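You operate a simulated robot arm through the tools that you are given. There is no shell and no other tool. Be economical: measure what you need, move in short steps, check, and stop when the job is done.

The job below is to be done with a simulated two-armed robot. You get a single attempt, and the scene is never put back.

TASK
Fetch the orange cloth from the top of the small steel table and set it in the tub. Switch the air switch on. Put the orange-lidded jar on the top of the jar table away on the top of the long steel table. Fetch the small white tub and set it on the small black tray. Stack the small carton labelled "clips" from the front of the steel counter on top of the small carton marked "labels". Screw the lid back on the white-lid jar. Take the white bucket labelled "hulls" from the top of the long steel table and leave it on the top of the pile of white sacks. Fetch the beige sack labelled "bran" from the shelf under the wood-topped bench and set it on the top of the small steel table. Take the open white bucket and leave it on the steel table. The order is free. Set down upright: orange-lidded jar, small white tub, beige sack, open white bucket.

Only the result counts: the job must be done as asked and must still hold three seconds after the hand-in. Knocking over, shifting, dropping, spilling or breaking anything else fails it. Lids that push on must go on centred and level and be pressed home; caps that screw on are set level and turned clockwise until they are tight. Flat cloth is picked up by pressing the open fingertips on it (5 to 10 N) and closing them slowly along it; thin cloth reads only 2 to 8 mm in the jaws.

THE ROBOT
Two 7-joint arms with two-finger grippers on one trunk, on a base that drives. Base frame: it is fixed to the floor where the robot stands at the start and does not move with it; the origin is under the middle of the robot, x ahead of it, y to its left, z up. Lengths are in m, angles in degrees, forces in N, time in s.
The left shoulder is at the start at [0.07, 0.139, 1.13], the right one opposite. Places, roughly: a2 tub (25x21 cm) [2.5, -3.48, 0.82]; air switch [-1, -1.4, 1.1]; beige sack [0.25, -3.75, 0.25]; open white bucket (35x31x37 cm) [-1.9, -8.3, 0.1]; orange cloth (11x6x4 cm) [0.5, -0.1, 0.8]; orange-lidded jar (6x6x15 cm) [-1.2, -0.7, 0.9]; small black tray (17x9x3 cm) [2, 1.7, 0.9]; small carton [0, 1.75, 1]; small white tub (7x7x7 cm) [0.6, 2.1, 1.4]; steel table [-3.7, -6.6, 0.9]; top of the long steel table [0.6, -1.5, 0.8]; top of the pile of white sacks [-1.4, -4.1, 0.6]; top of the small steel table [0.6, 0.1, 0.8]; white bucket [0.5, -1.5, 0.75]; white-lid jar (8x8x12 cm) [0.7, -1.6, 0.8]. Payload 3.43 kg a hand.
The TCP of each hand is the grasp point between the finger pads, 0.03 m short of the fingertips. In the tool frame z runs along the fingers and y along their closing line. The gripper opens to 0.104 m. The gripper's body begins 0.057 m behind the TCP.
Orientation is that of the tool frame in the base frame, as a unit quaternion [w, x, y, z]. With the fingers straight down and closing along the base's y, the tool's x points along the base's -x, its y along +y and its z along -z.

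THE INTERFACE
- The arms move only by the tool jog_arm. It takes "left_steps", "right_steps" or both (then of equal length, played together; a hand with none holds still); each is a list of rows, each a list of 7 numbers: the shift along the base's x, y, z in m, then the turn, a rotation vector about the base's x, y, z in degrees, then the finger opening in m, from 0 to 0.104. In form: [[dx, dy, dz, wx, wy, wz, fingers], ...]. A call has 1 to 8 rows; each row is the pose to reach, as a shift and turn from the pose commanded when the call began. A row lasts 0.2 s, in which the tool goes at most 0.05 m and 8.6 degrees; a call with a longer step from one row to the next is refused whole, and so is a gripper value outside its range. Where a pose cannot be reached the arm comes as near as it can. A force on the tool above 40 N (or 10 N above the force at the start of the call, whichever is more), or a blocked arm, ends the call early, and 0.2 s more pass. Each finger travels about 0.045 m/s and halts on what it meets, pressing with about 30 N; the grip force reading is that of the motor and also rises with nothing between the fingers. The clock runs only during rows and for 0.2 s after the last one: add rows that repeat a pose to give the fingers time. It gives the time, the measured TCP pose, the force on the tool (base axes), the opening and the grip force at its end, in the units of the frame above (readings bear some noise), with the torque about the TCP (base axes, N m) and any sound that the robot's microphone picked up, and new pictures: "show" is both (left out), scene, wrist or none (wrist: the cameras of the hands that moved).
- Cameras (640 x 400 px; columns grow to the right, rows downward): "scene" is now at [0.1376, 0.0108, 1.3527]; the picture's right is [0.13, -0.99, 0.00], its down [-0.63, -0.08, -0.77] and it looks along [0.76, 0.10, -0.64] (base axes); focal length 288 px, centre (320, 200). "left" rides on the left gripper at [0.067, -0.018, -0.09] in its tool frame; the picture's right is [0.25, 0.97, 0.00], its down [-0.73, 0.19, -0.66] and it looks along [-0.64, 0.17, 0.75] (tool axes); focal length 218 px, centre (320, 200). "right" rides on the right gripper at [0.067, 0.018, -0.09] in its tool frame; the picture's right is [-0.25, 0.97, 0.00], its down [-0.73, -0.19, -0.66] and it looks along [-0.64, -0.17, 0.75] (tool axes); focal length 218 px, centre (320, 200). There is no depth. A picture from a camera that has moved, and an enlarged one, comes with that camera's place and axes in the base frame and with its lens.
- raise_lower(by): slides the trunk up (or, below 0, down) by that many m; the arms and the scene camera ride with it, the base frame stays. It gives what a move gives, with no picture.
- drive_base(legs): drives the robot by 1 to 6 legs, each [ahead, left, turn to the left] in m, m and degrees, along the robot's own axes; the way and the turn of a leg run together, so that a leg with both is an arc; at most 1.5 m and 180 degrees a leg. The arms and the cameras ride along, it lands a little off, and it stops where it bumps. It gives what a move gives, and a new picture of the scene camera.
- head_to(pan, tilt): turns the head with the scene camera to pan (to the left, within 86 degrees either way) and tilt (down, from -29 to 69), counted from straight ahead of the robot. It gives what a move gives, and a new picture of the scene camera.
- zoom(camera, box): a new picture of the part [left, top, right, bottom] of that camera's present view, enlarged. The clock stands still meanwhile.
- hand_in(): hands the job in; it is judged then, once.

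Go step by step. Nothing tells you exact positions but the pictures and the camera data: compare them with the known pose of the tool, close in by small moves and look again before you grip or let go. The budget is 483 turns and 360 pictures, counting those below and the enlarged ones. Unless the task says otherwise, let go and move clear before handing in.

The tools are called after "Request:" as name(argument=value, ...) on one line, values as JSON. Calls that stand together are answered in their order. jog_arm: Moves the arms, as the interface text tells. Its arguments: {"type":"object","properties":{"left_steps":{"type":"array"},"right_steps":{"type":"array"},"show":{"type":"string","enum":["both","scene","wrist","none"]}},"required":[]} The other tools are called the same way: raise_lower (by) slides the trunk up or down; drive_base (legs) drives the base; head_to (pan, tilt) turns the head that bears the scene camera; zoom (camera, box) takes an enlarged picture of a part of a camera's view; hand_in () hands the job in.

At the start:

```text
time_s: 0.0
left_eef_pos: [0.5513, 0.2736, 1.0896]
left_ee_rot: [0.0, 0.0, 1.0, 0.0]
left_force: [-0.2, -0.2, -0.3]
left_moment: [0.0, -0.04, 0.03]
left_grip_width: 0.1039
left_grip_force: 0.2
right_eef_pos: [0.4637, -0.2189, 1.0613]
right_ee_rot: [0.0, -0.001, 1.0, 0.0]
right_force: [0.2, -0.2, 1.0]
right_moment: [-0.02, 0.02, -0.01]
right_grip_width: 0.1039
right_grip_force: 0.0
trunk travel left (down, up): [-0.625, 0.315]
robot x, y, heading: [0.0012, -0.0011, -0.1]
head pan, tilt: [7.5, 39.6]
```

scene: 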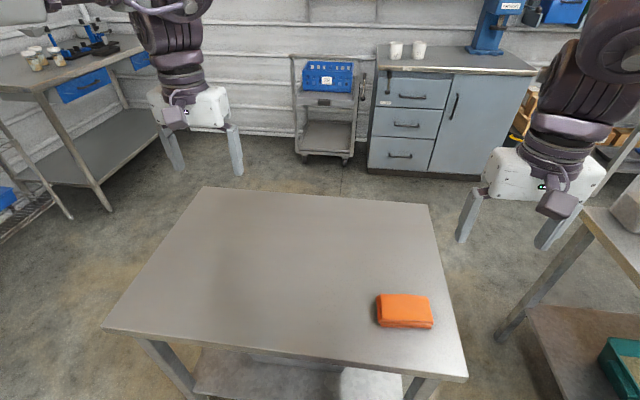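
right: 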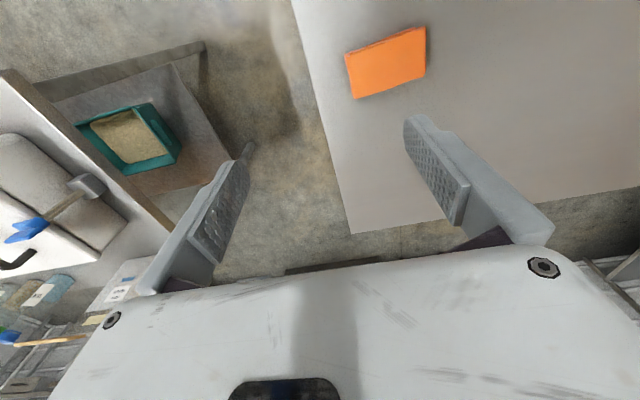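
left: 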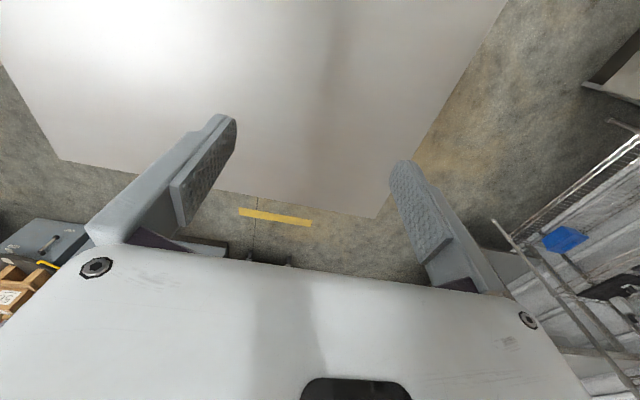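

The folded orange cloth lies on the small steel table near [0.46, -0.12, 0.82]. I'll look around with the head before I start.

Request:
head_to(pan=80, tilt=15)

Request:
head_to(pan=-60, tilt=20)

Request:
head_to(pan=0, tilt=10)

```text
time_s: 1.4
left_eef_pos: [0.5513, 0.2735, 1.0894]
left_ee_rot: [-0.001, 0.0, 1.0, 0.001]
left_force: [-0.6, 0.4, 0.5]
left_moment: [-0.01, -0.01, -0.01]
left_grip_width: 0.1041
left_grip_force: 0.2
right_eef_pos: [0.4642, -0.2205, 1.0594]
right_ee_rot: [0.0, 0.0, 1.0, 0.0]
right_force: [0.3, -0.1, 0.7]
right_moment: [0.0, 0.01, 0.01]
right_grip_width: 0.1042
right_grip_force: 0.0
trunk travel left (down, up): [-0.625, 0.315]
robot x, y, heading: [-0.0022, -0.0001, -0.2]
head pan, tilt: [80.0, 15.0]
camera scene: at [0.0694, 0.0917, 1.3916], right [0.98, -0.17, 0.0], down [-0.05, -0.26, -0.97], along [0.17, 0.95, -0.26], focal length 288 px, centre (320, 200)
```

scene: 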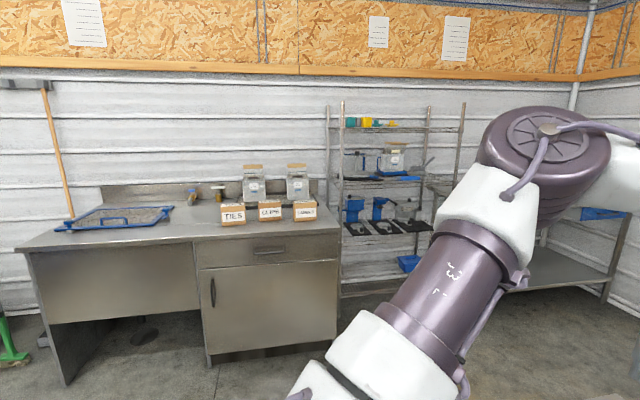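

```text
time_s: 3.7
left_eef_pos: [0.5514, 0.2719, 1.089]
left_ee_rot: [0.0, -0.001, 1.0, 0.0]
left_force: [-0.4, 0.8, 0.0]
left_moment: [-0.02, -0.01, -0.02]
left_grip_width: 0.1039
left_grip_force: 0.0
right_eef_pos: [0.4635, -0.2189, 1.0604]
right_ee_rot: [0.0, 0.0, 1.0, 0.0]
right_force: [-0.1, -0.2, 0.1]
right_moment: [0.0, 0.01, -0.01]
right_grip_width: 0.1041
right_grip_force: 0.0
trunk travel left (down, up): [-0.625, 0.315]
robot x, y, heading: [0.0032, -0.0007, 0.2]
head pan, tilt: [-60.0, 20.0]
camera scene: at [0.0997, -0.0809, 1.3835], right [-0.87, -0.5, 0.0], down [-0.17, 0.3, -0.94], along [0.47, -0.81, -0.34], focal length 288 px, centre (320, 200)
```

scene: 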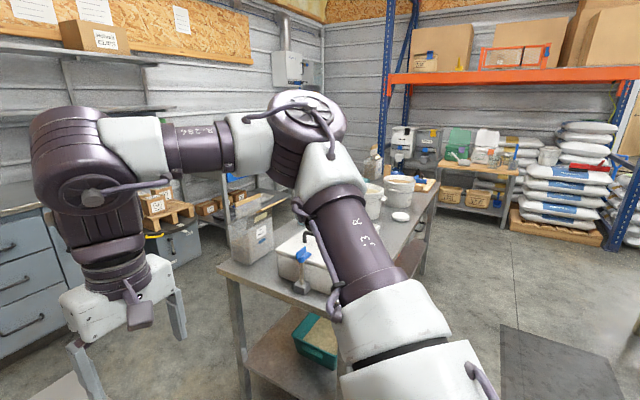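

```text
time_s: 5.0
left_eef_pos: [0.5523, 0.2729, 1.0893]
left_ee_rot: [-0.001, 0.0, 1.0, -0.001]
left_force: [-0.7, -0.2, 0.7]
left_moment: [0.03, -0.04, -0.02]
left_grip_width: 0.1041
left_grip_force: 0.1
right_eef_pos: [0.4648, -0.218, 1.06]
right_ee_rot: [0.0, 0.0, 1.0, 0.001]
right_force: [0.4, -0.5, -1.0]
right_moment: [-0.02, 0.01, -0.01]
right_grip_width: 0.1039
right_grip_force: 0.1
trunk travel left (down, up): [-0.625, 0.315]
robot x, y, heading: [0.0001, -0.0024, -0.1]
head pan, tilt: [0.0, 10.0]
camera scene: at [0.146, -0.0004, 1.3997], right [0.0, -1.0, 0.0], down [-0.17, 0.0, -0.98], along [0.98, 0.0, -0.17], focal length 288 px, centre (320, 200)
```

scene: 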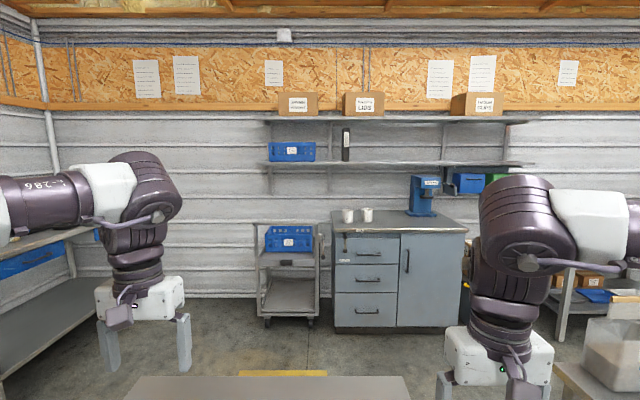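

I'm at the small table now, so I take the cloth first. I'll turn the right hand 90° so it closes across the short side.

Request:
jog_arm(right_steps=[[0, 0.013, 0, 0, 0, 8.5, 0.104], [0, 0.026, 0, 0, 0, 17, 0.104], [0, 0.039, 0, 0, 0, 25.5, 0.104], [0, 0.052, 0, 0, 0, 34, 0.104], [0, 0.065, 0, 0, 0, 42.5, 0.104], [0, 0.078, 0, 0, 0, 51, 0.104], [0, 0.091, 0, 0, 0, 59.5, 0.104], [0, 0.104, 0, 0, 0, 68, 0.104]], show="none")

Request:
jog_arm(right_steps=[[0, 0, -0.03, 0, 0, 8, 0.104], [0, 0, -0.06, 0, 0, 16, 0.104], [0, 0, -0.09, 0, 0, 22, 0.104], [0, 0, -0.11, 0, 0, 22, 0.104]], show="wrist")

Request:
head_to(pan=-10, tilt=50)

```text
time_s: 6.8
left_eef_pos: [0.5528, 0.2739, 1.0897]
left_ee_rot: [-0.002, 0.001, 1.0, -0.001]
left_force: [-0.5, 0.8, 0.0]
left_moment: [-0.03, -0.01, -0.02]
left_grip_width: 0.1041
left_grip_force: 0.1
right_eef_pos: [0.464, -0.114, 1.0595]
right_ee_rot: [-0.001, -0.56, 0.829, 0.0]
right_force: [-0.5, 0.3, -0.5]
right_moment: [-0.03, -0.01, 0.02]
right_grip_width: 0.1038
right_grip_force: 0.0
trunk travel left (down, up): [-0.625, 0.315]
robot x, y, heading: [0.0032, -0.0004, -0.1]
head pan, tilt: [0.0, 10.0]
```

```text
time_s: 7.8
left_eef_pos: [0.5531, 0.2737, 1.0891]
left_ee_rot: [-0.001, 0.0, 1.0, -0.001]
left_force: [0.6, -0.1, -0.7]
left_moment: [0.02, 0.02, -0.03]
left_grip_width: 0.1039
left_grip_force: 0.1
right_eef_pos: [0.4634, -0.1157, 0.95]
right_ee_rot: [0.001, -0.707, 0.707, 0.0]
right_force: [0.1, -0.3, 0.2]
right_moment: [0.02, 0.02, -0.01]
right_grip_width: 0.1038
right_grip_force: 0.0
trunk travel left (down, up): [-0.625, 0.315]
robot x, y, heading: [0.0009, -0.0003, 0.2]
head pan, tilt: [0.0, 10.0]
camera right: at [0.4463, -0.1819, 1.0392], right [-0.97, 0.25, 0.0], down [0.19, 0.73, 0.66], along [0.17, 0.64, -0.75], focal length 218 px, centre (320, 200)
```

right: 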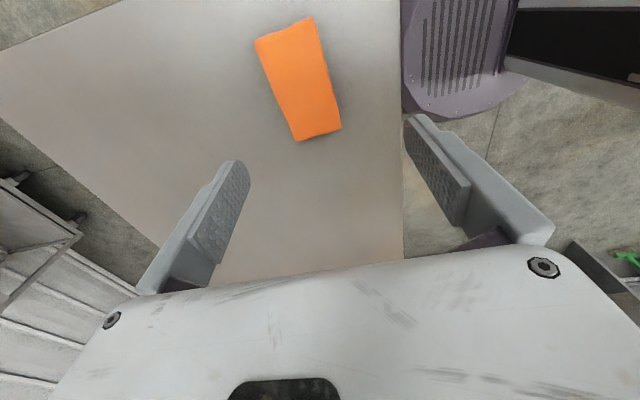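

```text
time_s: 8.8
left_eef_pos: [0.5526, 0.2723, 1.0893]
left_ee_rot: [-0.001, 0.0, 1.0, 0.0]
left_force: [-0.1, 0.2, 0.4]
left_moment: [-0.02, 0.0, -0.02]
left_grip_width: 0.1039
left_grip_force: 0.1
right_eef_pos: [0.4642, -0.1147, 0.951]
right_ee_rot: [0.001, -0.707, 0.707, 0.0]
right_force: [-0.4, 0.5, -0.9]
right_moment: [-0.02, 0.03, 0.02]
right_grip_width: 0.1037
right_grip_force: 0.0
trunk travel left (down, up): [-0.625, 0.315]
robot x, y, heading: [0.0015, 0.0008, -0.1]
head pan, tilt: [-10.0, 50.0]
camera scene: at [0.129, -0.0136, 1.3379], right [-0.17, -0.98, 0.0], down [-0.75, 0.13, -0.64], along [0.63, -0.11, -0.77], focal length 288 px, centre (320, 200)
```

scene: 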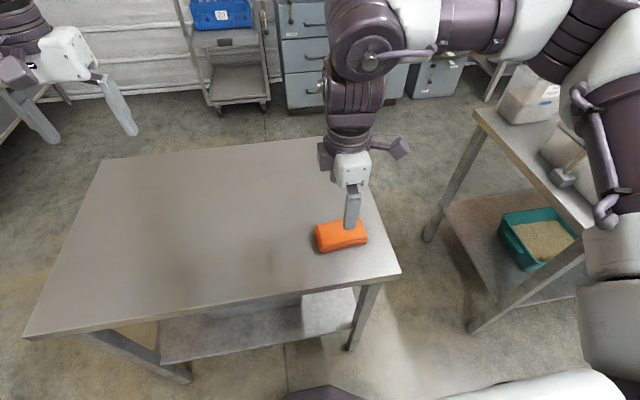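

The two views agree: the cloth is near [0.484, -0.118] with its long side along y, and the table top is about 0.74. I lower over it.

Request:
jog_arm(right_steps=[[0.01, 0, -0.04, 0, 0, 0, 0.104], [0.02, -0.003, -0.08, 0, 0, 0, 0.104], [0.02, -0.003, -0.12, 0, 0, 0, 0.104], [0.02, -0.003, -0.15, 0, 0, 0, 0.104]], show="both")

```text
time_s: 9.8
left_eef_pos: [0.5528, 0.2727, 1.0881]
left_ee_rot: [-0.001, 0.0, 1.0, 0.0]
left_force: [0.7, 0.4, 0.5]
left_moment: [0.01, 0.01, 0.0]
left_grip_width: 0.1038
left_grip_force: 0.1
right_eef_pos: [0.4844, -0.1184, 0.7994]
right_ee_rot: [0.0, -0.707, 0.707, 0.001]
right_force: [0.0, 0.2, -0.8]
right_moment: [-0.02, 0.03, -0.06]
right_grip_width: 0.1039
right_grip_force: 0.0
trunk travel left (down, up): [-0.625, 0.315]
robot x, y, heading: [-0.0015, 0.0037, -0.0]
head pan, tilt: [-10.0, 50.0]
camera scene: at [0.1297, -0.0139, 1.3378], right [-0.17, -0.98, 0.0], down [-0.76, 0.13, -0.64], along [0.63, -0.11, -0.77], focal length 288 px, centre (320, 200)
camera right: at [0.4664, -0.1847, 0.8888], right [-0.97, 0.25, 0.0], down [0.19, 0.73, 0.66], along [0.17, 0.64, -0.75], focal length 218 px, centre (320, 200)
```

scene: 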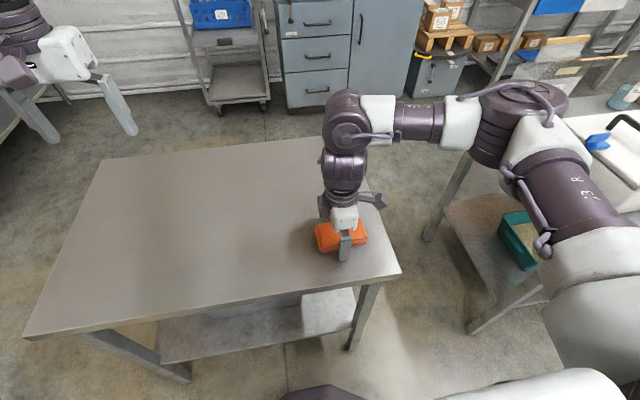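
right: 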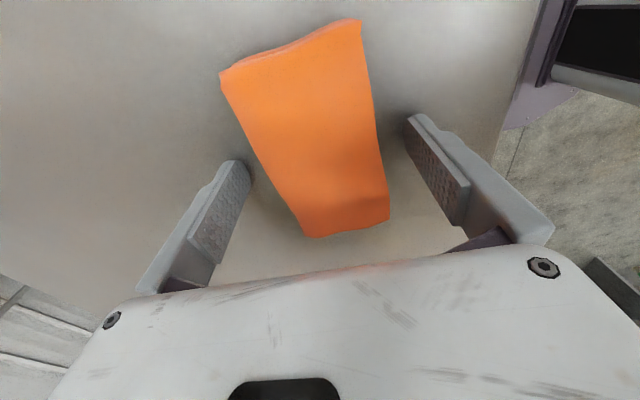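

Request:
jog_arm(right_steps=[[0, 0.008, -0.01, 0, 0, 0, 0.104], [0, 0.008, -0.018, 0, 0, 0, 0.104], [0, 0.008, -0.025, 0, 0, 0, 0.104], [0, 0.008, -0.032, 0, 0, 0, 0.104]], show="wrist")

```text
time_s: 10.2
left_eef_pos: [0.5506, 0.2722, 1.0905]
left_ee_rot: [0.0, 0.0, 1.0, 0.001]
left_force: [0.7, -0.8, 0.0]
left_moment: [0.02, 0.01, 0.01]
left_grip_width: 0.1039
left_grip_force: 0.1
right_eef_pos: [0.4806, -0.1171, 0.7998]
right_ee_rot: [0.003, 0.707, -0.707, 0.003]
right_force: [-13.7, -4.8, 24.4]
right_moment: [0.06, 0.23, -0.23]
right_grip_width: 0.1022
right_grip_force: 0.0
trunk travel left (down, up): [-0.625, 0.315]
robot x, y, heading: [-0.0001, -0.0024, -0.0]
head pan, tilt: [-10.0, 50.0]
stopped in row 1 (right hand): the force on the tool passed its limit at 51 N (the readings are from after the stop); the commanded pose is now the measured one
camera right: at [0.4644, -0.1834, 0.8889], right [-0.97, 0.25, 0.0], down [0.19, 0.74, 0.65], along [0.17, 0.63, -0.76], focal length 218 px, centre (320, 200)
```

right: 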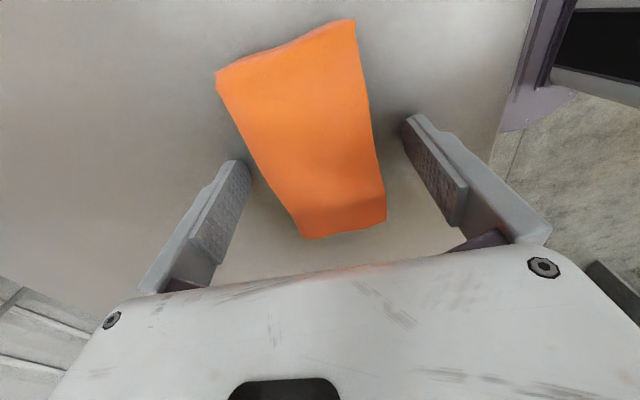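

The fingertips touched the table, so the top is about 0.77. I lift slightly and close.

Request:
jog_arm(right_steps=[[0.002, 0, 0.004, 0, 0, 0, 0.09], [0.002, 0, 0.004, 0, 0, 0, 0.07], [0.002, 0, 0.004, 0, 0, 0, 0.05], [0.002, 0, 0.004, 0, 0, 0, 0.03], [0.002, 0, 0.004, 0, 0, 0, 0.02], [0.002, 0, 0.004, 0, 0, 0, 0.02], [0.002, 0, 0.004, 0, 0, 0, 0.02]], show="wrist")

```text
time_s: 11.8
left_eef_pos: [0.553, 0.2716, 1.0897]
left_ee_rot: [-0.001, 0.0, 1.0, 0.0]
left_force: [0.9, 0.1, -0.8]
left_moment: [0.01, 0.01, -0.05]
left_grip_width: 0.1041
left_grip_force: 0.0
right_eef_pos: [0.4858, -0.1175, 0.8008]
right_ee_rot: [0.004, 0.708, -0.707, 0.003]
right_force: [-0.2, 0.7, -0.1]
right_moment: [-0.01, -0.02, -0.02]
right_grip_width: 0.057
right_grip_force: 30.0
trunk travel left (down, up): [-0.625, 0.315]
robot x, y, heading: [0.0049, -0.0007, 0.1]
head pan, tilt: [-10.0, 50.0]
camera right: at [0.4682, -0.1828, 0.8899], right [-0.97, 0.25, 0.0], down [0.19, 0.73, 0.65], along [0.17, 0.63, -0.76], focal length 218 px, centre (320, 200)
```

right: 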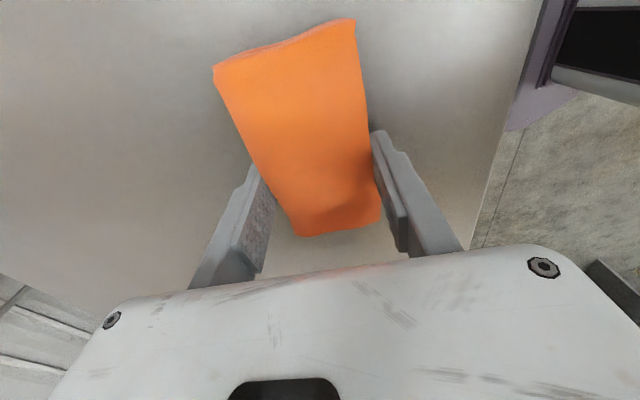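

Gripped at 57 mm. I lift it and draw both hands in for the drive.

Request:
jog_arm(right_steps=[[0, 0, 0.04, 0, 0, 0, 0.02], [0, 0, 0.08, 0, 0, 0, 0.02], [0, 0, 0.12, 0, 0, 0, 0.02], [0, 0, 0.16, 0, 0, 0, 0.02], [-0.03, -0.03, 0.2, 0, 0, 0, 0.02], [-0.06, -0.06, 0.24, 0, 0, 0, 0.02], [-0.09, -0.09, 0.25, 0, 0, 0, 0.02], [-0.12, -0.1, 0.25, 0, 0, 0, 0.02]], left_steps=[[-0.03, 0, 0, 0, 0, 0, 0.104], [-0.06, 0, 0, 0, 0, 0, 0.104], [-0.09, 0, 0, 0, 0, 0, 0.104], [-0.12, 0, 0, 0, 0, 0, 0.104], [-0.15, 0, 0, 0, 0, 0, 0.104], [-0.17, 0, 0, 0, 0, 0, 0.104], [-0.18, 0, 0, 0, 0, 0, 0.104], [-0.18, 0, 0, 0, 0, 0, 0.104]], show="wrist")

Request:
head_to(pan=-80, tilt=30)

```text
refused: row 5 steps farther than a row can; nothing moved
```

```text
time_s: 13.2
left_eef_pos: [0.5521, 0.2704, 1.0881]
left_ee_rot: [-0.001, 0.001, 1.0, -0.001]
left_force: [0.1, -0.5, -0.5]
left_moment: [-0.01, 0.0, 0.01]
left_grip_width: 0.1042
left_grip_force: 0.1
right_eef_pos: [0.4866, -0.1158, 0.8002]
right_ee_rot: [-0.003, -0.707, 0.708, -0.002]
right_force: [0.3, 0.3, 0.2]
right_moment: [0.0, 0.02, 0.01]
right_grip_width: 0.0573
right_grip_force: 29.9
trunk travel left (down, up): [-0.625, 0.315]
robot x, y, heading: [-0.0009, -0.0002, -0.2]
head pan, tilt: [-80.0, 30.0]
camera scene: at [0.0689, -0.0895, 1.3674], right [-0.98, -0.17, 0.0], down [-0.09, 0.49, -0.87], along [0.15, -0.85, -0.5], focal length 288 px, centre (320, 200)
```

scene: 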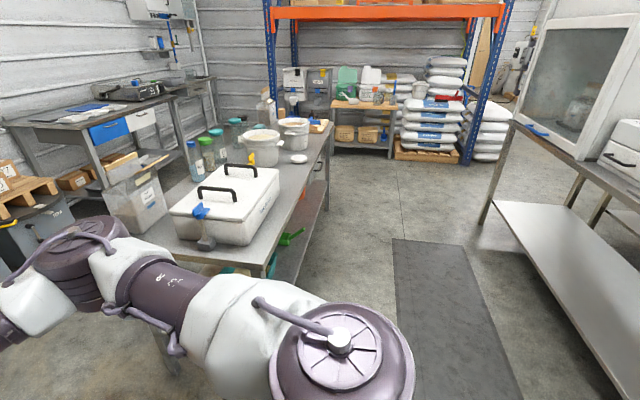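

Request:
jog_arm(right_steps=[[0, 0, 0.04, 0, 0, 0, 0.02], [0, 0, 0.08, 0, 0, 0, 0.02], [0, 0, 0.12, 0, 0, 0, 0.02], [0, 0, 0.16, 0, 0, 0, 0.02], [0, 0, 0.2, 0, 0, 0, 0.02], [-0.03, -0.03, 0.22, 0, 0, 0, 0.02], [-0.06, -0.06, 0.24, 0, 0, 0, 0.02], [-0.09, -0.09, 0.25, 0, 0, 0, 0.02]], left_steps=[[-0.03, 0, 0, 0, 0, 0, 0.104], [-0.06, 0, 0, 0, 0, 0, 0.104], [-0.09, 0, 0, 0, 0, 0, 0.104], [-0.12, 0, 0, 0, 0, 0, 0.104], [-0.15, 0, 0, 0, 0, 0, 0.104], [-0.17, 0, 0, 0, 0, 0, 0.104], [-0.18, 0, 0, 0, 0, 0, 0.104], [-0.18, 0, 0, 0, 0, 0, 0.104]], show="wrist")

Request:
zoom(camera="scene", box=[0, 0, 350, 220])

```text
time_s: 15.0
left_eef_pos: [0.3719, 0.2708, 1.0894]
left_ee_rot: [0.0, 0.0, 1.0, 0.001]
left_force: [-0.3, -0.8, -0.3]
left_moment: [0.05, -0.04, -0.04]
left_grip_width: 0.1041
left_grip_force: 0.2
right_eef_pos: [0.3948, -0.2069, 1.0512]
right_ee_rot: [0.002, 0.708, -0.706, 0.003]
right_force: [-0.4, 0.6, -1.2]
right_moment: [0.0, -0.04, 0.02]
right_grip_width: 0.0569
right_grip_force: 30.6
trunk travel left (down, up): [-0.625, 0.315]
robot x, y, heading: [0.0028, 0.001, 0.0]
head pan, tilt: [-80.0, 30.0]
camera right: at [0.3773, -0.2731, 1.1408], right [-0.97, 0.25, 0.0], down [0.19, 0.73, 0.65], along [0.17, 0.63, -0.76], focal length 218 px, centre (320, 200)
camera left: at [0.305, 0.2525, 1.1798], right [-0.25, 0.97, 0.0], down [0.73, 0.19, 0.66], along [0.64, 0.17, -0.75], focal length 218 px, centre (320, 200)
```

right: 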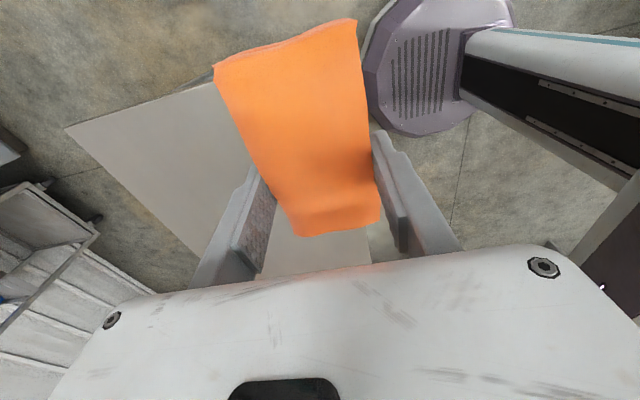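
left: 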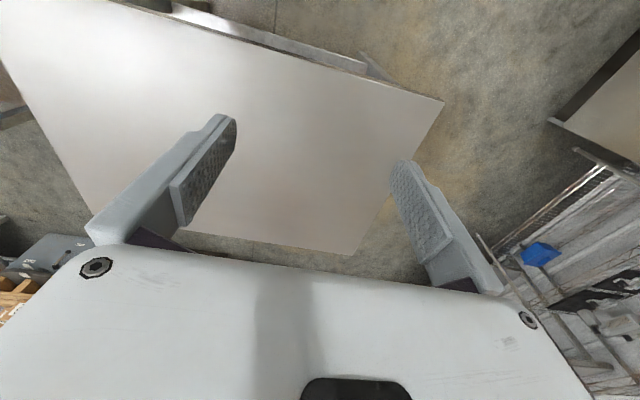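

```text
1.82 times, centred on (175, 110) of scene
camera zoom: at [0.0672, -0.091, 1.3674], right [-0.98, -0.17, 0.0], down [-0.09, 0.49, -0.87], along [0.15, -0.85, -0.5], focal length 524 px, centre (584, 364)
```

zoom: 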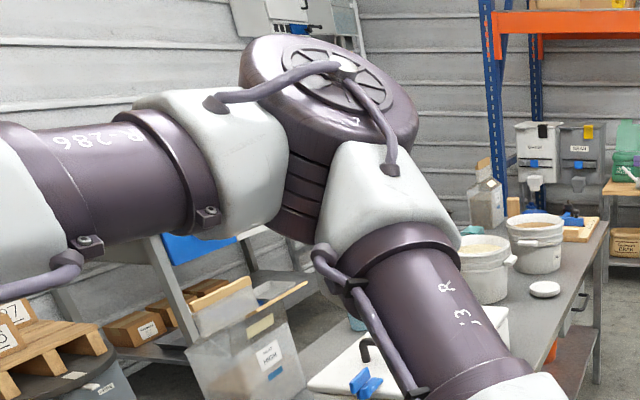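

The cloth is held. The aisle beside the long table runs along x≈-0.3, so I back off, turn right and drive south.

Request:
drive_base(legs=[[-0.3, 0, 0], [0, 0, -90], [1.2, 0, 0]])

Request:
head_to(pan=30, tilt=25)

Request:
head_to(pan=-60, tilt=15)

```text
time_s: 26.6
left_eef_pos: [-0.0353, -1.5795, 1.089]
left_ee_rot: [-0.002, 0.708, 0.706, 0.0]
left_force: [0.1, 0.4, -0.2]
left_moment: [-0.03, -0.01, -0.02]
left_grip_width: 0.1041
left_grip_force: 0.0
right_eef_pos: [-0.5124, -1.6017, 1.0514]
right_ee_rot: [-0.005, 0.001, 1.0, 0.0]
right_force: [0.0, 0.3, -0.8]
right_moment: [0.05, -0.03, -0.01]
right_grip_width: 0.0571
right_grip_force: 29.8
trunk travel left (down, up): [-0.625, 0.315]
robot x, y, heading: [-0.3065, -1.208, -90.3]
head pan, tilt: [-80.0, 30.0]
camera scene: at [-0.3932, -1.2721, 1.3674], right [-0.17, 0.99, 0.0], down [0.49, 0.09, -0.87], along [-0.85, -0.15, -0.5], focal length 288 px, centre (320, 200)
```

scene: 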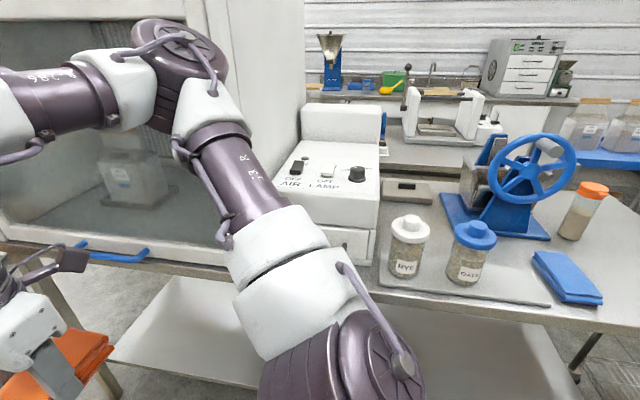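

```text
time_s: 28.5
left_eef_pos: [-0.0347, -1.5797, 1.0895]
left_ee_rot: [-0.001, 0.708, 0.706, 0.0]
left_force: [-0.4, -0.3, -0.5]
left_moment: [0.01, -0.01, -0.02]
left_grip_width: 0.1039
left_grip_force: 0.1
right_eef_pos: [-0.5128, -1.6016, 1.0512]
right_ee_rot: [-0.004, 0.001, 1.0, 0.0]
right_force: [-0.1, -0.2, -0.6]
right_moment: [0.02, 0.02, 0.05]
right_grip_width: 0.0569
right_grip_force: 30.0
trunk travel left (down, up): [-0.625, 0.315]
robot x, y, heading: [-0.3088, -1.2066, -90.4]
head pan, tilt: [30.0, 25.0]
camera scene: at [-0.2583, -1.3367, 1.3754], right [-0.87, -0.5, 0.0], down [-0.21, 0.37, -0.91], along [0.45, -0.79, -0.42], focal length 288 px, centre (320, 200)
```

scene: 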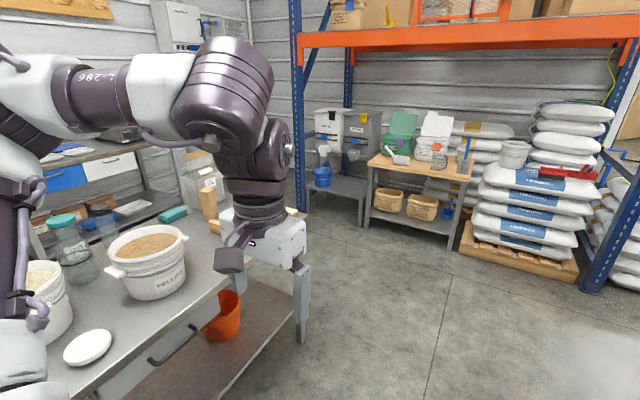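

```text
time_s: 30.1
left_eef_pos: [-0.0352, -1.5789, 1.0894]
left_ee_rot: [-0.001, 0.707, 0.707, 0.0]
left_force: [-0.3, 0.5, -0.1]
left_moment: [0.01, -0.02, 0.0]
left_grip_width: 0.1038
left_grip_force: 0.1
right_eef_pos: [-0.5123, -1.6013, 1.0511]
right_ee_rot: [-0.005, 0.0, 1.0, 0.0]
right_force: [-0.2, 0.3, -1.1]
right_moment: [-0.02, -0.02, -0.04]
right_grip_width: 0.057
right_grip_force: 29.8
trunk travel left (down, up): [-0.625, 0.315]
robot x, y, heading: [-0.3062, -1.2064, -90.2]
head pan, tilt: [-60.0, 15.0]
camera scene: at [-0.3851, -1.3033, 1.3916], right [-0.5, 0.87, 0.0], down [0.22, 0.13, -0.97], along [-0.84, -0.48, -0.26], focal length 288 px, centre (320, 200)
```

scene: 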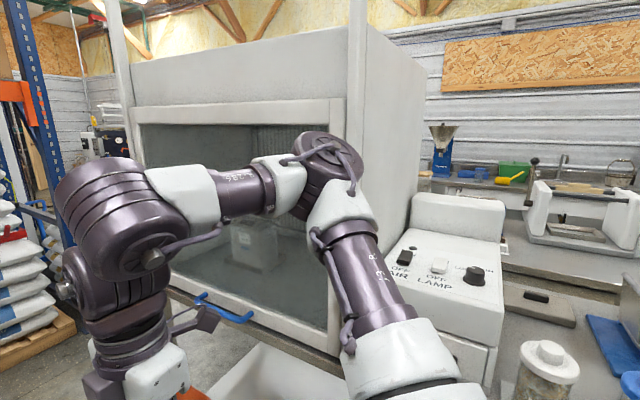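

The cloth is still held. The air switch is on the fume hood to the right, and the wood bench and sacks are ahead. I drive on south and turn east towards the tub.

Request:
drive_base(legs=[[1.5, 0, 0], [0, 0, 90]])

Request:
head_to(pan=0, tilt=20)

```text
time_s: 41.4
left_eef_pos: [0.0699, -2.4426, 1.0896]
left_ee_rot: [-0.001, -0.001, 1.0, -0.001]
left_force: [0.7, 0.0, -0.2]
left_moment: [-0.02, -0.01, -0.02]
left_grip_width: 0.1039
left_grip_force: 0.0
right_eef_pos: [0.0945, -2.9203, 1.0514]
right_ee_rot: [0.002, 0.707, -0.707, 0.002]
right_force: [0.4, -0.8, -0.6]
right_moment: [0.03, -0.02, 0.02]
right_grip_width: 0.0573
right_grip_force: 30.4
trunk travel left (down, up): [-0.625, 0.315]
robot x, y, heading: [-0.3024, -2.7163, -0.2]
head pan, tilt: [-60.0, 15.0]
camera scene: at [-0.2027, -2.7959, 1.3916], right [-0.87, -0.5, 0.0], down [-0.13, 0.22, -0.97], along [0.48, -0.84, -0.26], focal length 288 px, centre (320, 200)
```

scene: 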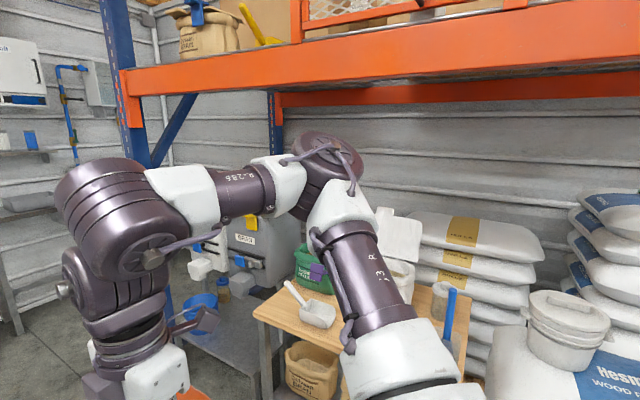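

```text
time_s: 42.7
left_eef_pos: [0.0694, -2.4413, 1.0895]
left_ee_rot: [-0.001, -0.002, 1.0, 0.0]
left_force: [-0.9, -0.2, 0.7]
left_moment: [-0.01, -0.03, 0.01]
left_grip_width: 0.1041
left_grip_force: 0.0
right_eef_pos: [0.0939, -2.9204, 1.0501]
right_ee_rot: [0.003, 0.708, -0.707, 0.003]
right_force: [0.6, -0.5, -0.8]
right_moment: [0.02, 0.0, -0.01]
right_grip_width: 0.0571
right_grip_force: 29.4
trunk travel left (down, up): [-0.625, 0.315]
robot x, y, heading: [-0.3019, -2.7101, 0.1]
head pan, tilt: [0.0, 20.0]
camera scene: at [-0.1563, -2.715, 1.3835], right [0.0, -1.0, 0.0], down [-0.34, 0.0, -0.94], along [0.94, 0.0, -0.34], focal length 288 px, centre (320, 200)
```

scene: 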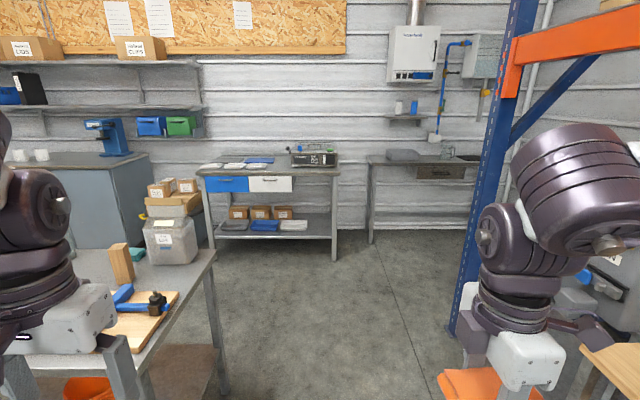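

Request:
zoom(camera="scene", box=[340, 60, 500, 250])

Request:
drive_base(legs=[[1.5, 0, 0]])

```text
2.11 times, centred on (420, 155) of scene
camera zoom: at [-0.1563, -2.715, 1.3835], right [0.0, -1.0, 0.0], down [-0.34, 0.0, -0.94], along [0.94, 0.0, -0.34], focal length 607 px, centre (110, 295)
```

zoom: 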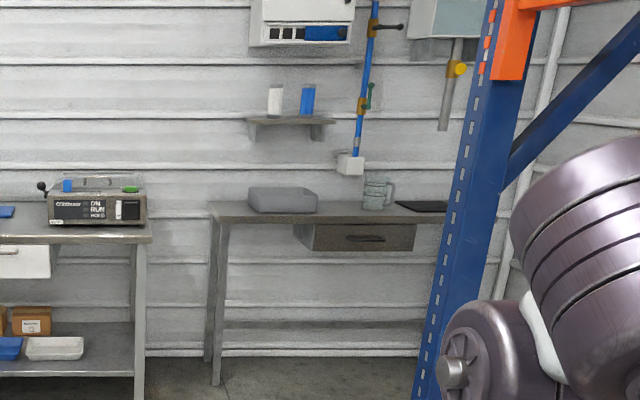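

```text
time_s: 50.2
left_eef_pos: [1.5769, -2.4402, 1.0895]
left_ee_rot: [-0.001, 0.0, 1.0, 0.0]
left_force: [-0.1, -0.5, -0.5]
left_moment: [0.0, 0.0, 0.0]
left_grip_width: 0.1041
left_grip_force: 0.1
right_eef_pos: [1.6006, -2.9189, 1.0505]
right_ee_rot: [0.003, 0.708, -0.706, 0.002]
right_force: [0.6, -0.9, -1.7]
right_moment: [-0.03, 0.02, 0.01]
right_grip_width: 0.057
right_grip_force: 29.8
trunk travel left (down, up): [-0.625, 0.315]
robot x, y, heading: [1.2054, -2.7151, -0.1]
head pan, tilt: [0.0, 20.0]
camera scene: at [1.3506, -2.7142, 1.3835], right [0.0, -1.0, 0.0], down [-0.34, 0.0, -0.94], along [0.94, 0.0, -0.34], focal length 288 px, centre (320, 200)
```

scene: 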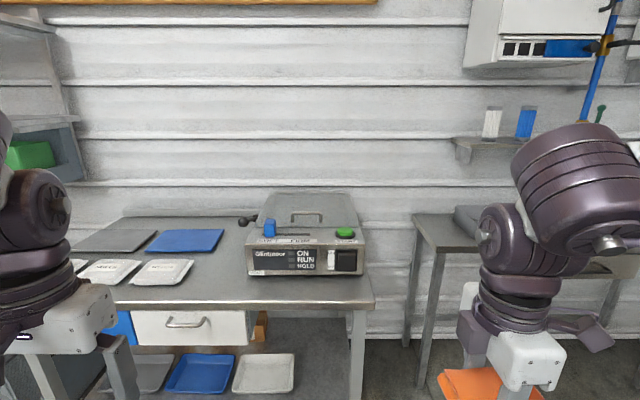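

The tub is the grey basin on the sink table at about [2.5, -3.48]. I raise the left hand clear of the bench and drive up to it.

Request:
jog_arm(left_steps=[[0, 0, 0.04, 0, 0, 0, 0.05], [0, 0, 0.08, 0, 0, 0, 0.02], [0, 0, 0.12, 0, 0, 0, 0.0]], show="none")

Request:
drive_base(legs=[[0.4, 0, 0], [0.2, -0.5, 0]])

Request:
head_to(pan=-25, tilt=42)

```text
time_s: 51.0
left_eef_pos: [1.5771, -2.4438, 1.2117]
left_ee_rot: [-0.001, 0.0, 1.0, 0.0]
left_force: [0.5, -0.2, 0.0]
left_moment: [0.02, 0.01, 0.02]
left_grip_width: 0.0364
left_grip_force: 0.5
right_eef_pos: [1.6011, -2.9207, 1.0508]
right_ee_rot: [0.003, 0.708, -0.707, 0.003]
right_force: [0.8, -0.8, -0.4]
right_moment: [0.04, 0.01, 0.02]
right_grip_width: 0.0568
right_grip_force: 30.0
trunk travel left (down, up): [-0.625, 0.315]
robot x, y, heading: [1.204, -2.7106, -0.1]
head pan, tilt: [0.0, 20.0]
```

```text
time_s: 56.2
left_eef_pos: [2.1788, -2.9375, 1.2105]
left_ee_rot: [-0.002, -0.003, 1.0, 0.0]
left_force: [0.4, -0.5, -0.3]
left_moment: [0.01, -0.02, -0.04]
left_grip_width: 0.0
left_grip_force: 29.7
right_eef_pos: [2.2054, -3.4158, 1.0511]
right_ee_rot: [0.003, 0.71, -0.704, 0.003]
right_force: [0.0, 1.2, -0.5]
right_moment: [-0.03, 0.03, -0.03]
right_grip_width: 0.0569
right_grip_force: 30.1
trunk travel left (down, up): [-0.625, 0.315]
robot x, y, heading: [1.8044, -3.2107, 0.3]
head pan, tilt: [0.0, 20.0]
camera scene: at [1.9538, -3.2113, 1.3835], right [0.01, -1.0, 0.0], down [-0.34, 0.0, -0.94], along [0.94, 0.01, -0.34], focal length 288 px, centre (320, 200)
```

scene: 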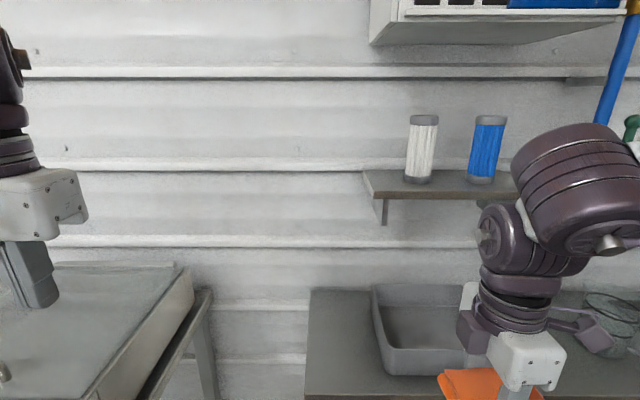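

```text
time_s: 57.1
left_eef_pos: [2.1793, -2.9378, 1.2103]
left_ee_rot: [-0.001, -0.003, 1.0, 0.0]
left_force: [-0.9, 0.1, -1.0]
left_moment: [0.01, -0.02, 0.01]
left_grip_width: 0.0
left_grip_force: 30.2
right_eef_pos: [2.2058, -3.4154, 1.0514]
right_ee_rot: [0.003, 0.709, -0.705, 0.003]
right_force: [0.3, -0.8, -0.5]
right_moment: [0.03, -0.01, 0.04]
right_grip_width: 0.0573
right_grip_force: 30.5
trunk travel left (down, up): [-0.625, 0.315]
robot x, y, heading: [1.8094, -3.2125, 0.2]
head pan, tilt: [-25.0, 42.0]
camera scene: at [1.9368, -3.247, 1.3492], right [-0.42, -0.91, 0.0], down [-0.61, 0.28, -0.74], along [0.68, -0.31, -0.67], focal length 288 px, centre (320, 200)
```

scene: 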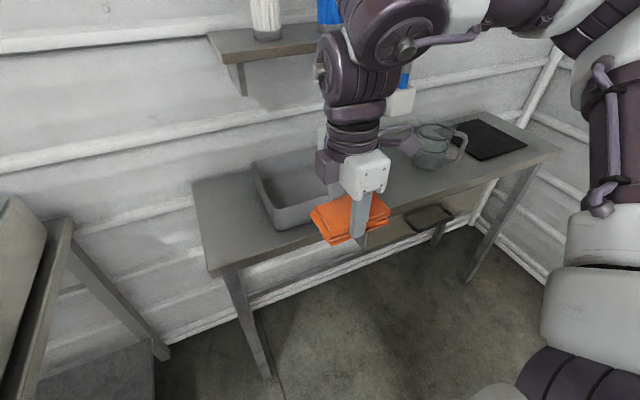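

The rim seems to span x 2.37–2.63 and y -3.35 to -3.6. I carry the cloth over its middle.

Request:
jog_arm(right_steps=[[0.045, -0.01, 0, 0, 0, 0, 0.02], [0.09, -0.02, 0, 0, 0, 0, 0.02], [0.135, -0.03, 0, 0, 0, 0, 0.02], [0.18, -0.04, 0, 0, 0, 0, 0.02], [0.225, -0.05, 0, 0, 0, 0, 0.02], [0.26, -0.055, 0, 0, 0, 0, 0.02], [0.295, -0.06, 0, 0, 0, 0, 0.02]], show="both")

```text
time_s: 58.7
left_eef_pos: [2.1776, -2.9393, 1.2107]
left_ee_rot: [0.0, -0.003, 1.0, 0.0]
left_force: [0.0, 0.6, -0.2]
left_moment: [-0.03, -0.05, -0.01]
left_grip_width: 0.0
left_grip_force: 30.3
right_eef_pos: [2.443, -3.4707, 1.0523]
right_ee_rot: [0.003, 0.71, -0.704, 0.003]
right_force: [-0.6, 0.1, -0.1]
right_moment: [0.01, -0.02, 0.01]
right_grip_width: 0.0569
right_grip_force: 30.3
right hand out of reach, approached as far as the arm can: row 6, 7
trunk travel left (down, up): [-0.625, 0.315]
robot x, y, heading: [1.8102, -3.2116, 0.4]
head pan, tilt: [-25.0, 42.0]
camera scene: at [1.9357, -3.2484, 1.3492], right [-0.42, -0.91, 0.0], down [-0.61, 0.28, -0.74], along [0.68, -0.31, -0.67], focal length 288 px, centre (320, 200)
camera right: at [2.4266, -3.5368, 1.1424], right [-0.97, 0.24, 0.0], down [0.18, 0.74, 0.65], along [0.16, 0.63, -0.76], focal length 218 px, centre (320, 200)
```

scene: 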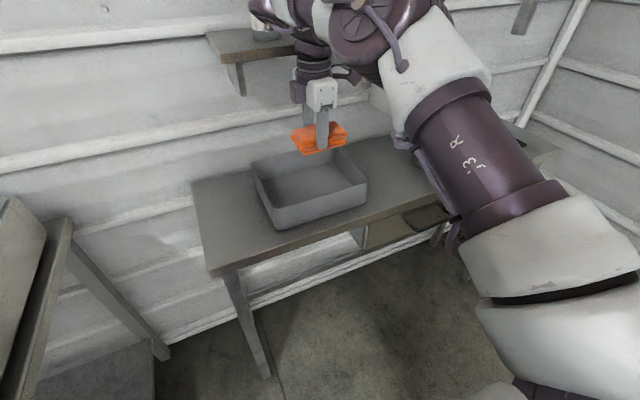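
right: 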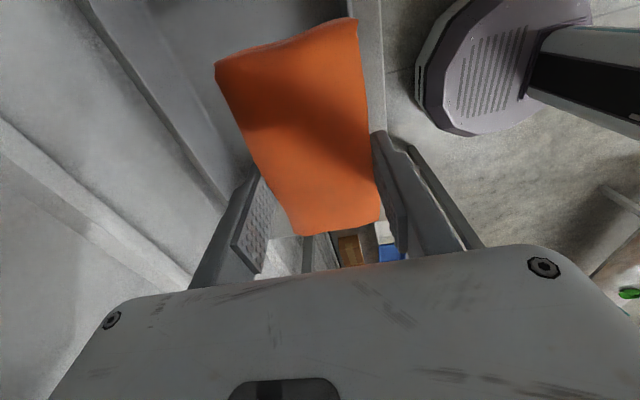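

The hand is at its reach limit, so I drive 0.1 m nearer.

Request:
drive_base(legs=[[0.1, 0, 0]])

```text
time_s: 59.6
left_eef_pos: [2.221, -2.9372, 1.2115]
left_ee_rot: [0.002, -0.001, 1.0, -0.001]
left_force: [-1.1, 0.0, -0.2]
left_moment: [0.01, 0.0, -0.02]
left_grip_width: 0.0
left_grip_force: 30.2
right_eef_pos: [2.4761, -3.4688, 1.0585]
right_ee_rot: [-0.009, -0.702, 0.712, 0.003]
right_force: [-25.3, 3.8, 2.2]
right_moment: [-0.57, -3.77, 0.17]
right_grip_width: 0.0569
right_grip_force: 30.4
trunk travel left (down, up): [-0.625, 0.315]
robot x, y, heading: [1.8502, -3.2138, 0.1]
head pan, tilt: [-25.0, 42.0]
stopped in leg 1: the force on the tool passed its limit at 224 N (the readings are from after the stop); the commanded pose is now the measured one
camera scene: at [1.975, -3.2459, 1.35], right [-0.42, -0.91, 0.0], down [-0.6, 0.28, -0.75], along [0.68, -0.31, -0.66], focal length 288 px, centre (320, 200)
```

scene: 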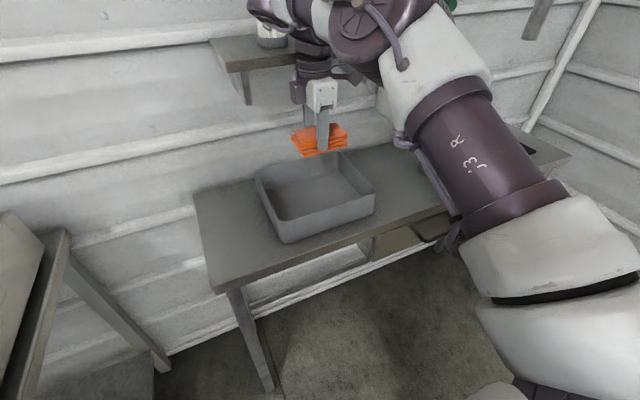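

The wrist touched the wall shelf above the tub. I back the hand off, tip it forward and come in lower.

Request:
jog_arm(right_steps=[[-0.03, 0, 0, 0, 0, 0, 0.02], [-0.06, 0, -0.01, 0, -4, 0, 0.02], [-0.08, 0, -0.03, 0, -8, 0, 0.02], [-0.08, 0, -0.06, 0, -14, 0, 0.02], [-0.08, 0, -0.09, 0, -20, 0, 0.02], [-0.06, 0, -0.11, 0, -20, 0, 0.02]], show="both")

```text
time_s: 61.0
left_eef_pos: [2.23, -2.9378, 1.2084]
left_ee_rot: [-0.003, -0.002, 1.0, 0.001]
left_force: [-0.3, 1.0, -0.4]
left_moment: [0.02, 0.03, 0.01]
left_grip_width: 0.0
left_grip_force: 29.9
right_eef_pos: [2.4245, -3.4688, 0.9414]
right_ee_rot: [0.113, -0.693, 0.703, -0.116]
right_force: [1.1, 0.2, -0.8]
right_moment: [0.04, 0.03, -0.01]
right_grip_width: 0.0572
right_grip_force: 30.1
trunk travel left (down, up): [-0.625, 0.315]
robot x, y, heading: [1.8559, -3.214, 0.3]
head pan, tilt: [-25.0, 42.0]
camera scene: at [1.9856, -3.2467, 1.3489], right [-0.42, -0.91, 0.0], down [-0.61, 0.28, -0.74], along [0.67, -0.31, -0.67], focal length 288 px, centre (320, 200)
camera right: at [2.3776, -3.534, 1.0208], right [-0.91, 0.27, -0.31], down [-0.02, 0.73, 0.68], along [0.41, 0.63, -0.66], focal length 218 px, centre (320, 200)
```

scene: 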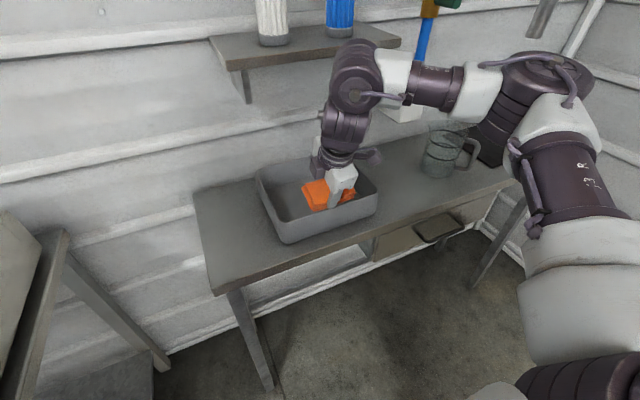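
right: 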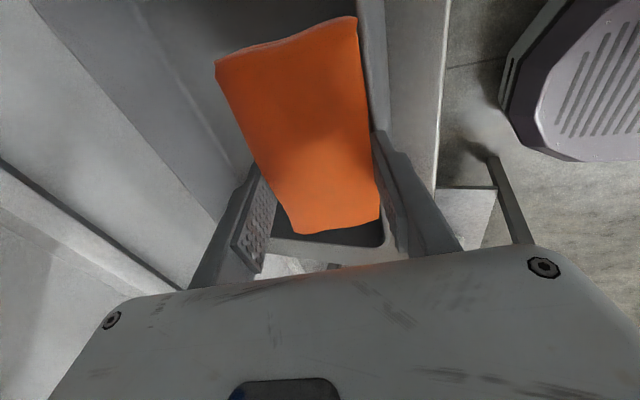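

The cloth is above the tub. I lower it in.

Request:
jog_arm(right_steps=[[0.02, 0, -0.015, 0, 0, 0, 0.02], [0.035, 0, -0.03, 0, 0, 0, 0.02], [0.035, 0, -0.045, 0, 0, 0, 0.02], [0.035, 0, -0.06, 0, 0, 0, 0.02], [0.035, 0, -0.07, 0, 0, 0, 0.02], [0.035, 0, -0.08, 0, 0, 0, 0.02]], show="both")

```text
time_s: 62.5
left_eef_pos: [2.2253, -2.9385, 1.2106]
left_ee_rot: [-0.001, -0.001, 1.0, 0.0]
left_force: [0.6, -0.2, -0.1]
left_moment: [-0.02, 0.05, -0.01]
left_grip_width: 0.0
left_grip_force: 30.3
right_eef_pos: [2.4607, -3.4693, 0.8736]
right_ee_rot: [0.12, -0.69, 0.703, -0.123]
right_force: [-7.9, -0.7, 23.3]
right_moment: [-0.64, 0.75, -0.09]
right_grip_width: 0.057
right_grip_force: 30.2
trunk travel left (down, up): [-0.625, 0.315]
robot x, y, heading: [1.8541, -3.2126, 0.0]
head pan, tilt: [-25.0, 42.0]
stopped in row 6 (right hand): the force on the tool passed its limit at 43 N (the readings are from after the stop); the commanded pose is now the measured one
camera scene: at [1.9801, -3.2462, 1.3496], right [-0.42, -0.91, 0.0], down [-0.61, 0.28, -0.74], along [0.68, -0.31, -0.67], focal length 288 px, centre (320, 200)
camera right: at [2.4124, -3.5347, 0.9515], right [-0.91, 0.27, -0.33], down [-0.03, 0.73, 0.68], along [0.42, 0.63, -0.65], focal length 218 px, centre (320, 200)
```

scene: 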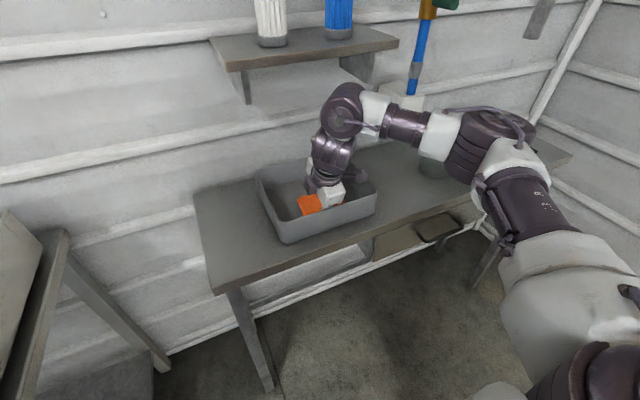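
right: 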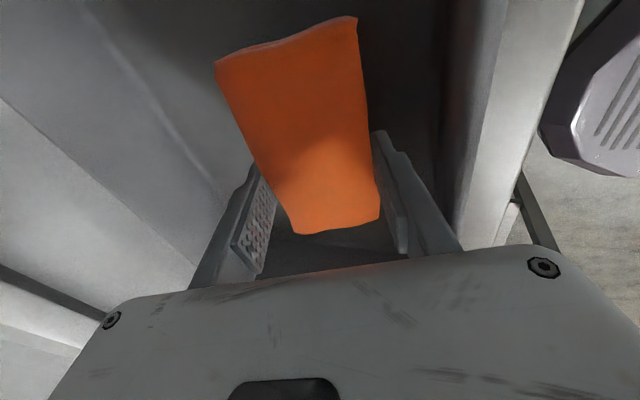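

It rests on the tub floor. I release gently and withdraw.

Request:
jog_arm(right_steps=[[0.0, 0, 0.006, 0, 0, 0, 0.05], [0, 0, 0.006, 0, 0, 0, 0.065], [0, 0, 0.006, 0, 0, 0, 0.08], [0, 0, 0.006, 0, 0, 0, 0.08], [-0.004, 0, 0.03, 0, 0, 0, 0.08], [-0.01, 0, 0.06, 0, 0, 0, 0.08], [-0.04, 0, 0.09, 0, 0, 0, 0.08], [-0.07, 0, 0.12, 0, 0, 0, 0.08]], show="none")

Request:
jog_arm(right_steps=[[-0.04, 0, 0.02, 0, 5, 0, 0.08], [-0.08, 0, 0.04, 0, 10, 0, 0.08], [-0.12, 0, 0.06, 0, 15, 0, 0.08], [-0.15, 0, 0.08, 0, 20, 0, 0.08]], show="scene")

```text
time_s: 64.3
left_eef_pos: [2.2242, -2.9393, 1.209]
left_ee_rot: [0.0, -0.002, 1.0, 0.0]
left_force: [-0.8, 0.1, -0.5]
left_moment: [-0.04, -0.02, 0.02]
left_grip_width: 0.0001
left_grip_force: 30.5
right_eef_pos: [2.3883, -3.4693, 0.9916]
right_ee_rot: [0.119, -0.691, 0.703, -0.122]
right_force: [-0.6, 0.1, 0.8]
right_moment: [-0.03, -0.02, -0.03]
right_grip_width: 0.0798
right_grip_force: 0.1
trunk travel left (down, up): [-0.625, 0.315]
robot x, y, heading: [1.8552, -3.2131, 0.3]
head pan, tilt: [-25.0, 42.0]
```

```text
time_s: 65.3
left_eef_pos: [2.2249, -2.9376, 1.2097]
left_ee_rot: [-0.001, -0.002, 1.0, 0.0]
left_force: [-0.4, 0.0, 0.5]
left_moment: [-0.02, 0.01, 0.03]
left_grip_width: 0.0
left_grip_force: 30.3
right_eef_pos: [2.2398, -3.4704, 1.0705]
right_ee_rot: [-0.006, -0.701, 0.713, -0.001]
right_force: [0.2, 0.7, 0.8]
right_moment: [0.02, -0.03, 0.03]
right_grip_width: 0.0799
right_grip_force: 0.1
trunk travel left (down, up): [-0.625, 0.315]
robot x, y, heading: [1.8529, -3.2129, 0.1]
head pan, tilt: [-25.0, 42.0]
camera scene: at [1.9811, -3.2467, 1.3493], right [-0.42, -0.91, 0.0], down [-0.61, 0.28, -0.74], along [0.68, -0.31, -0.67], focal length 288 px, centre (320, 200)
```

scene: 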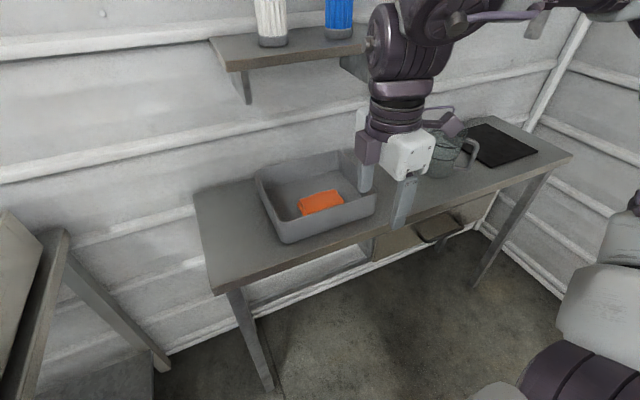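

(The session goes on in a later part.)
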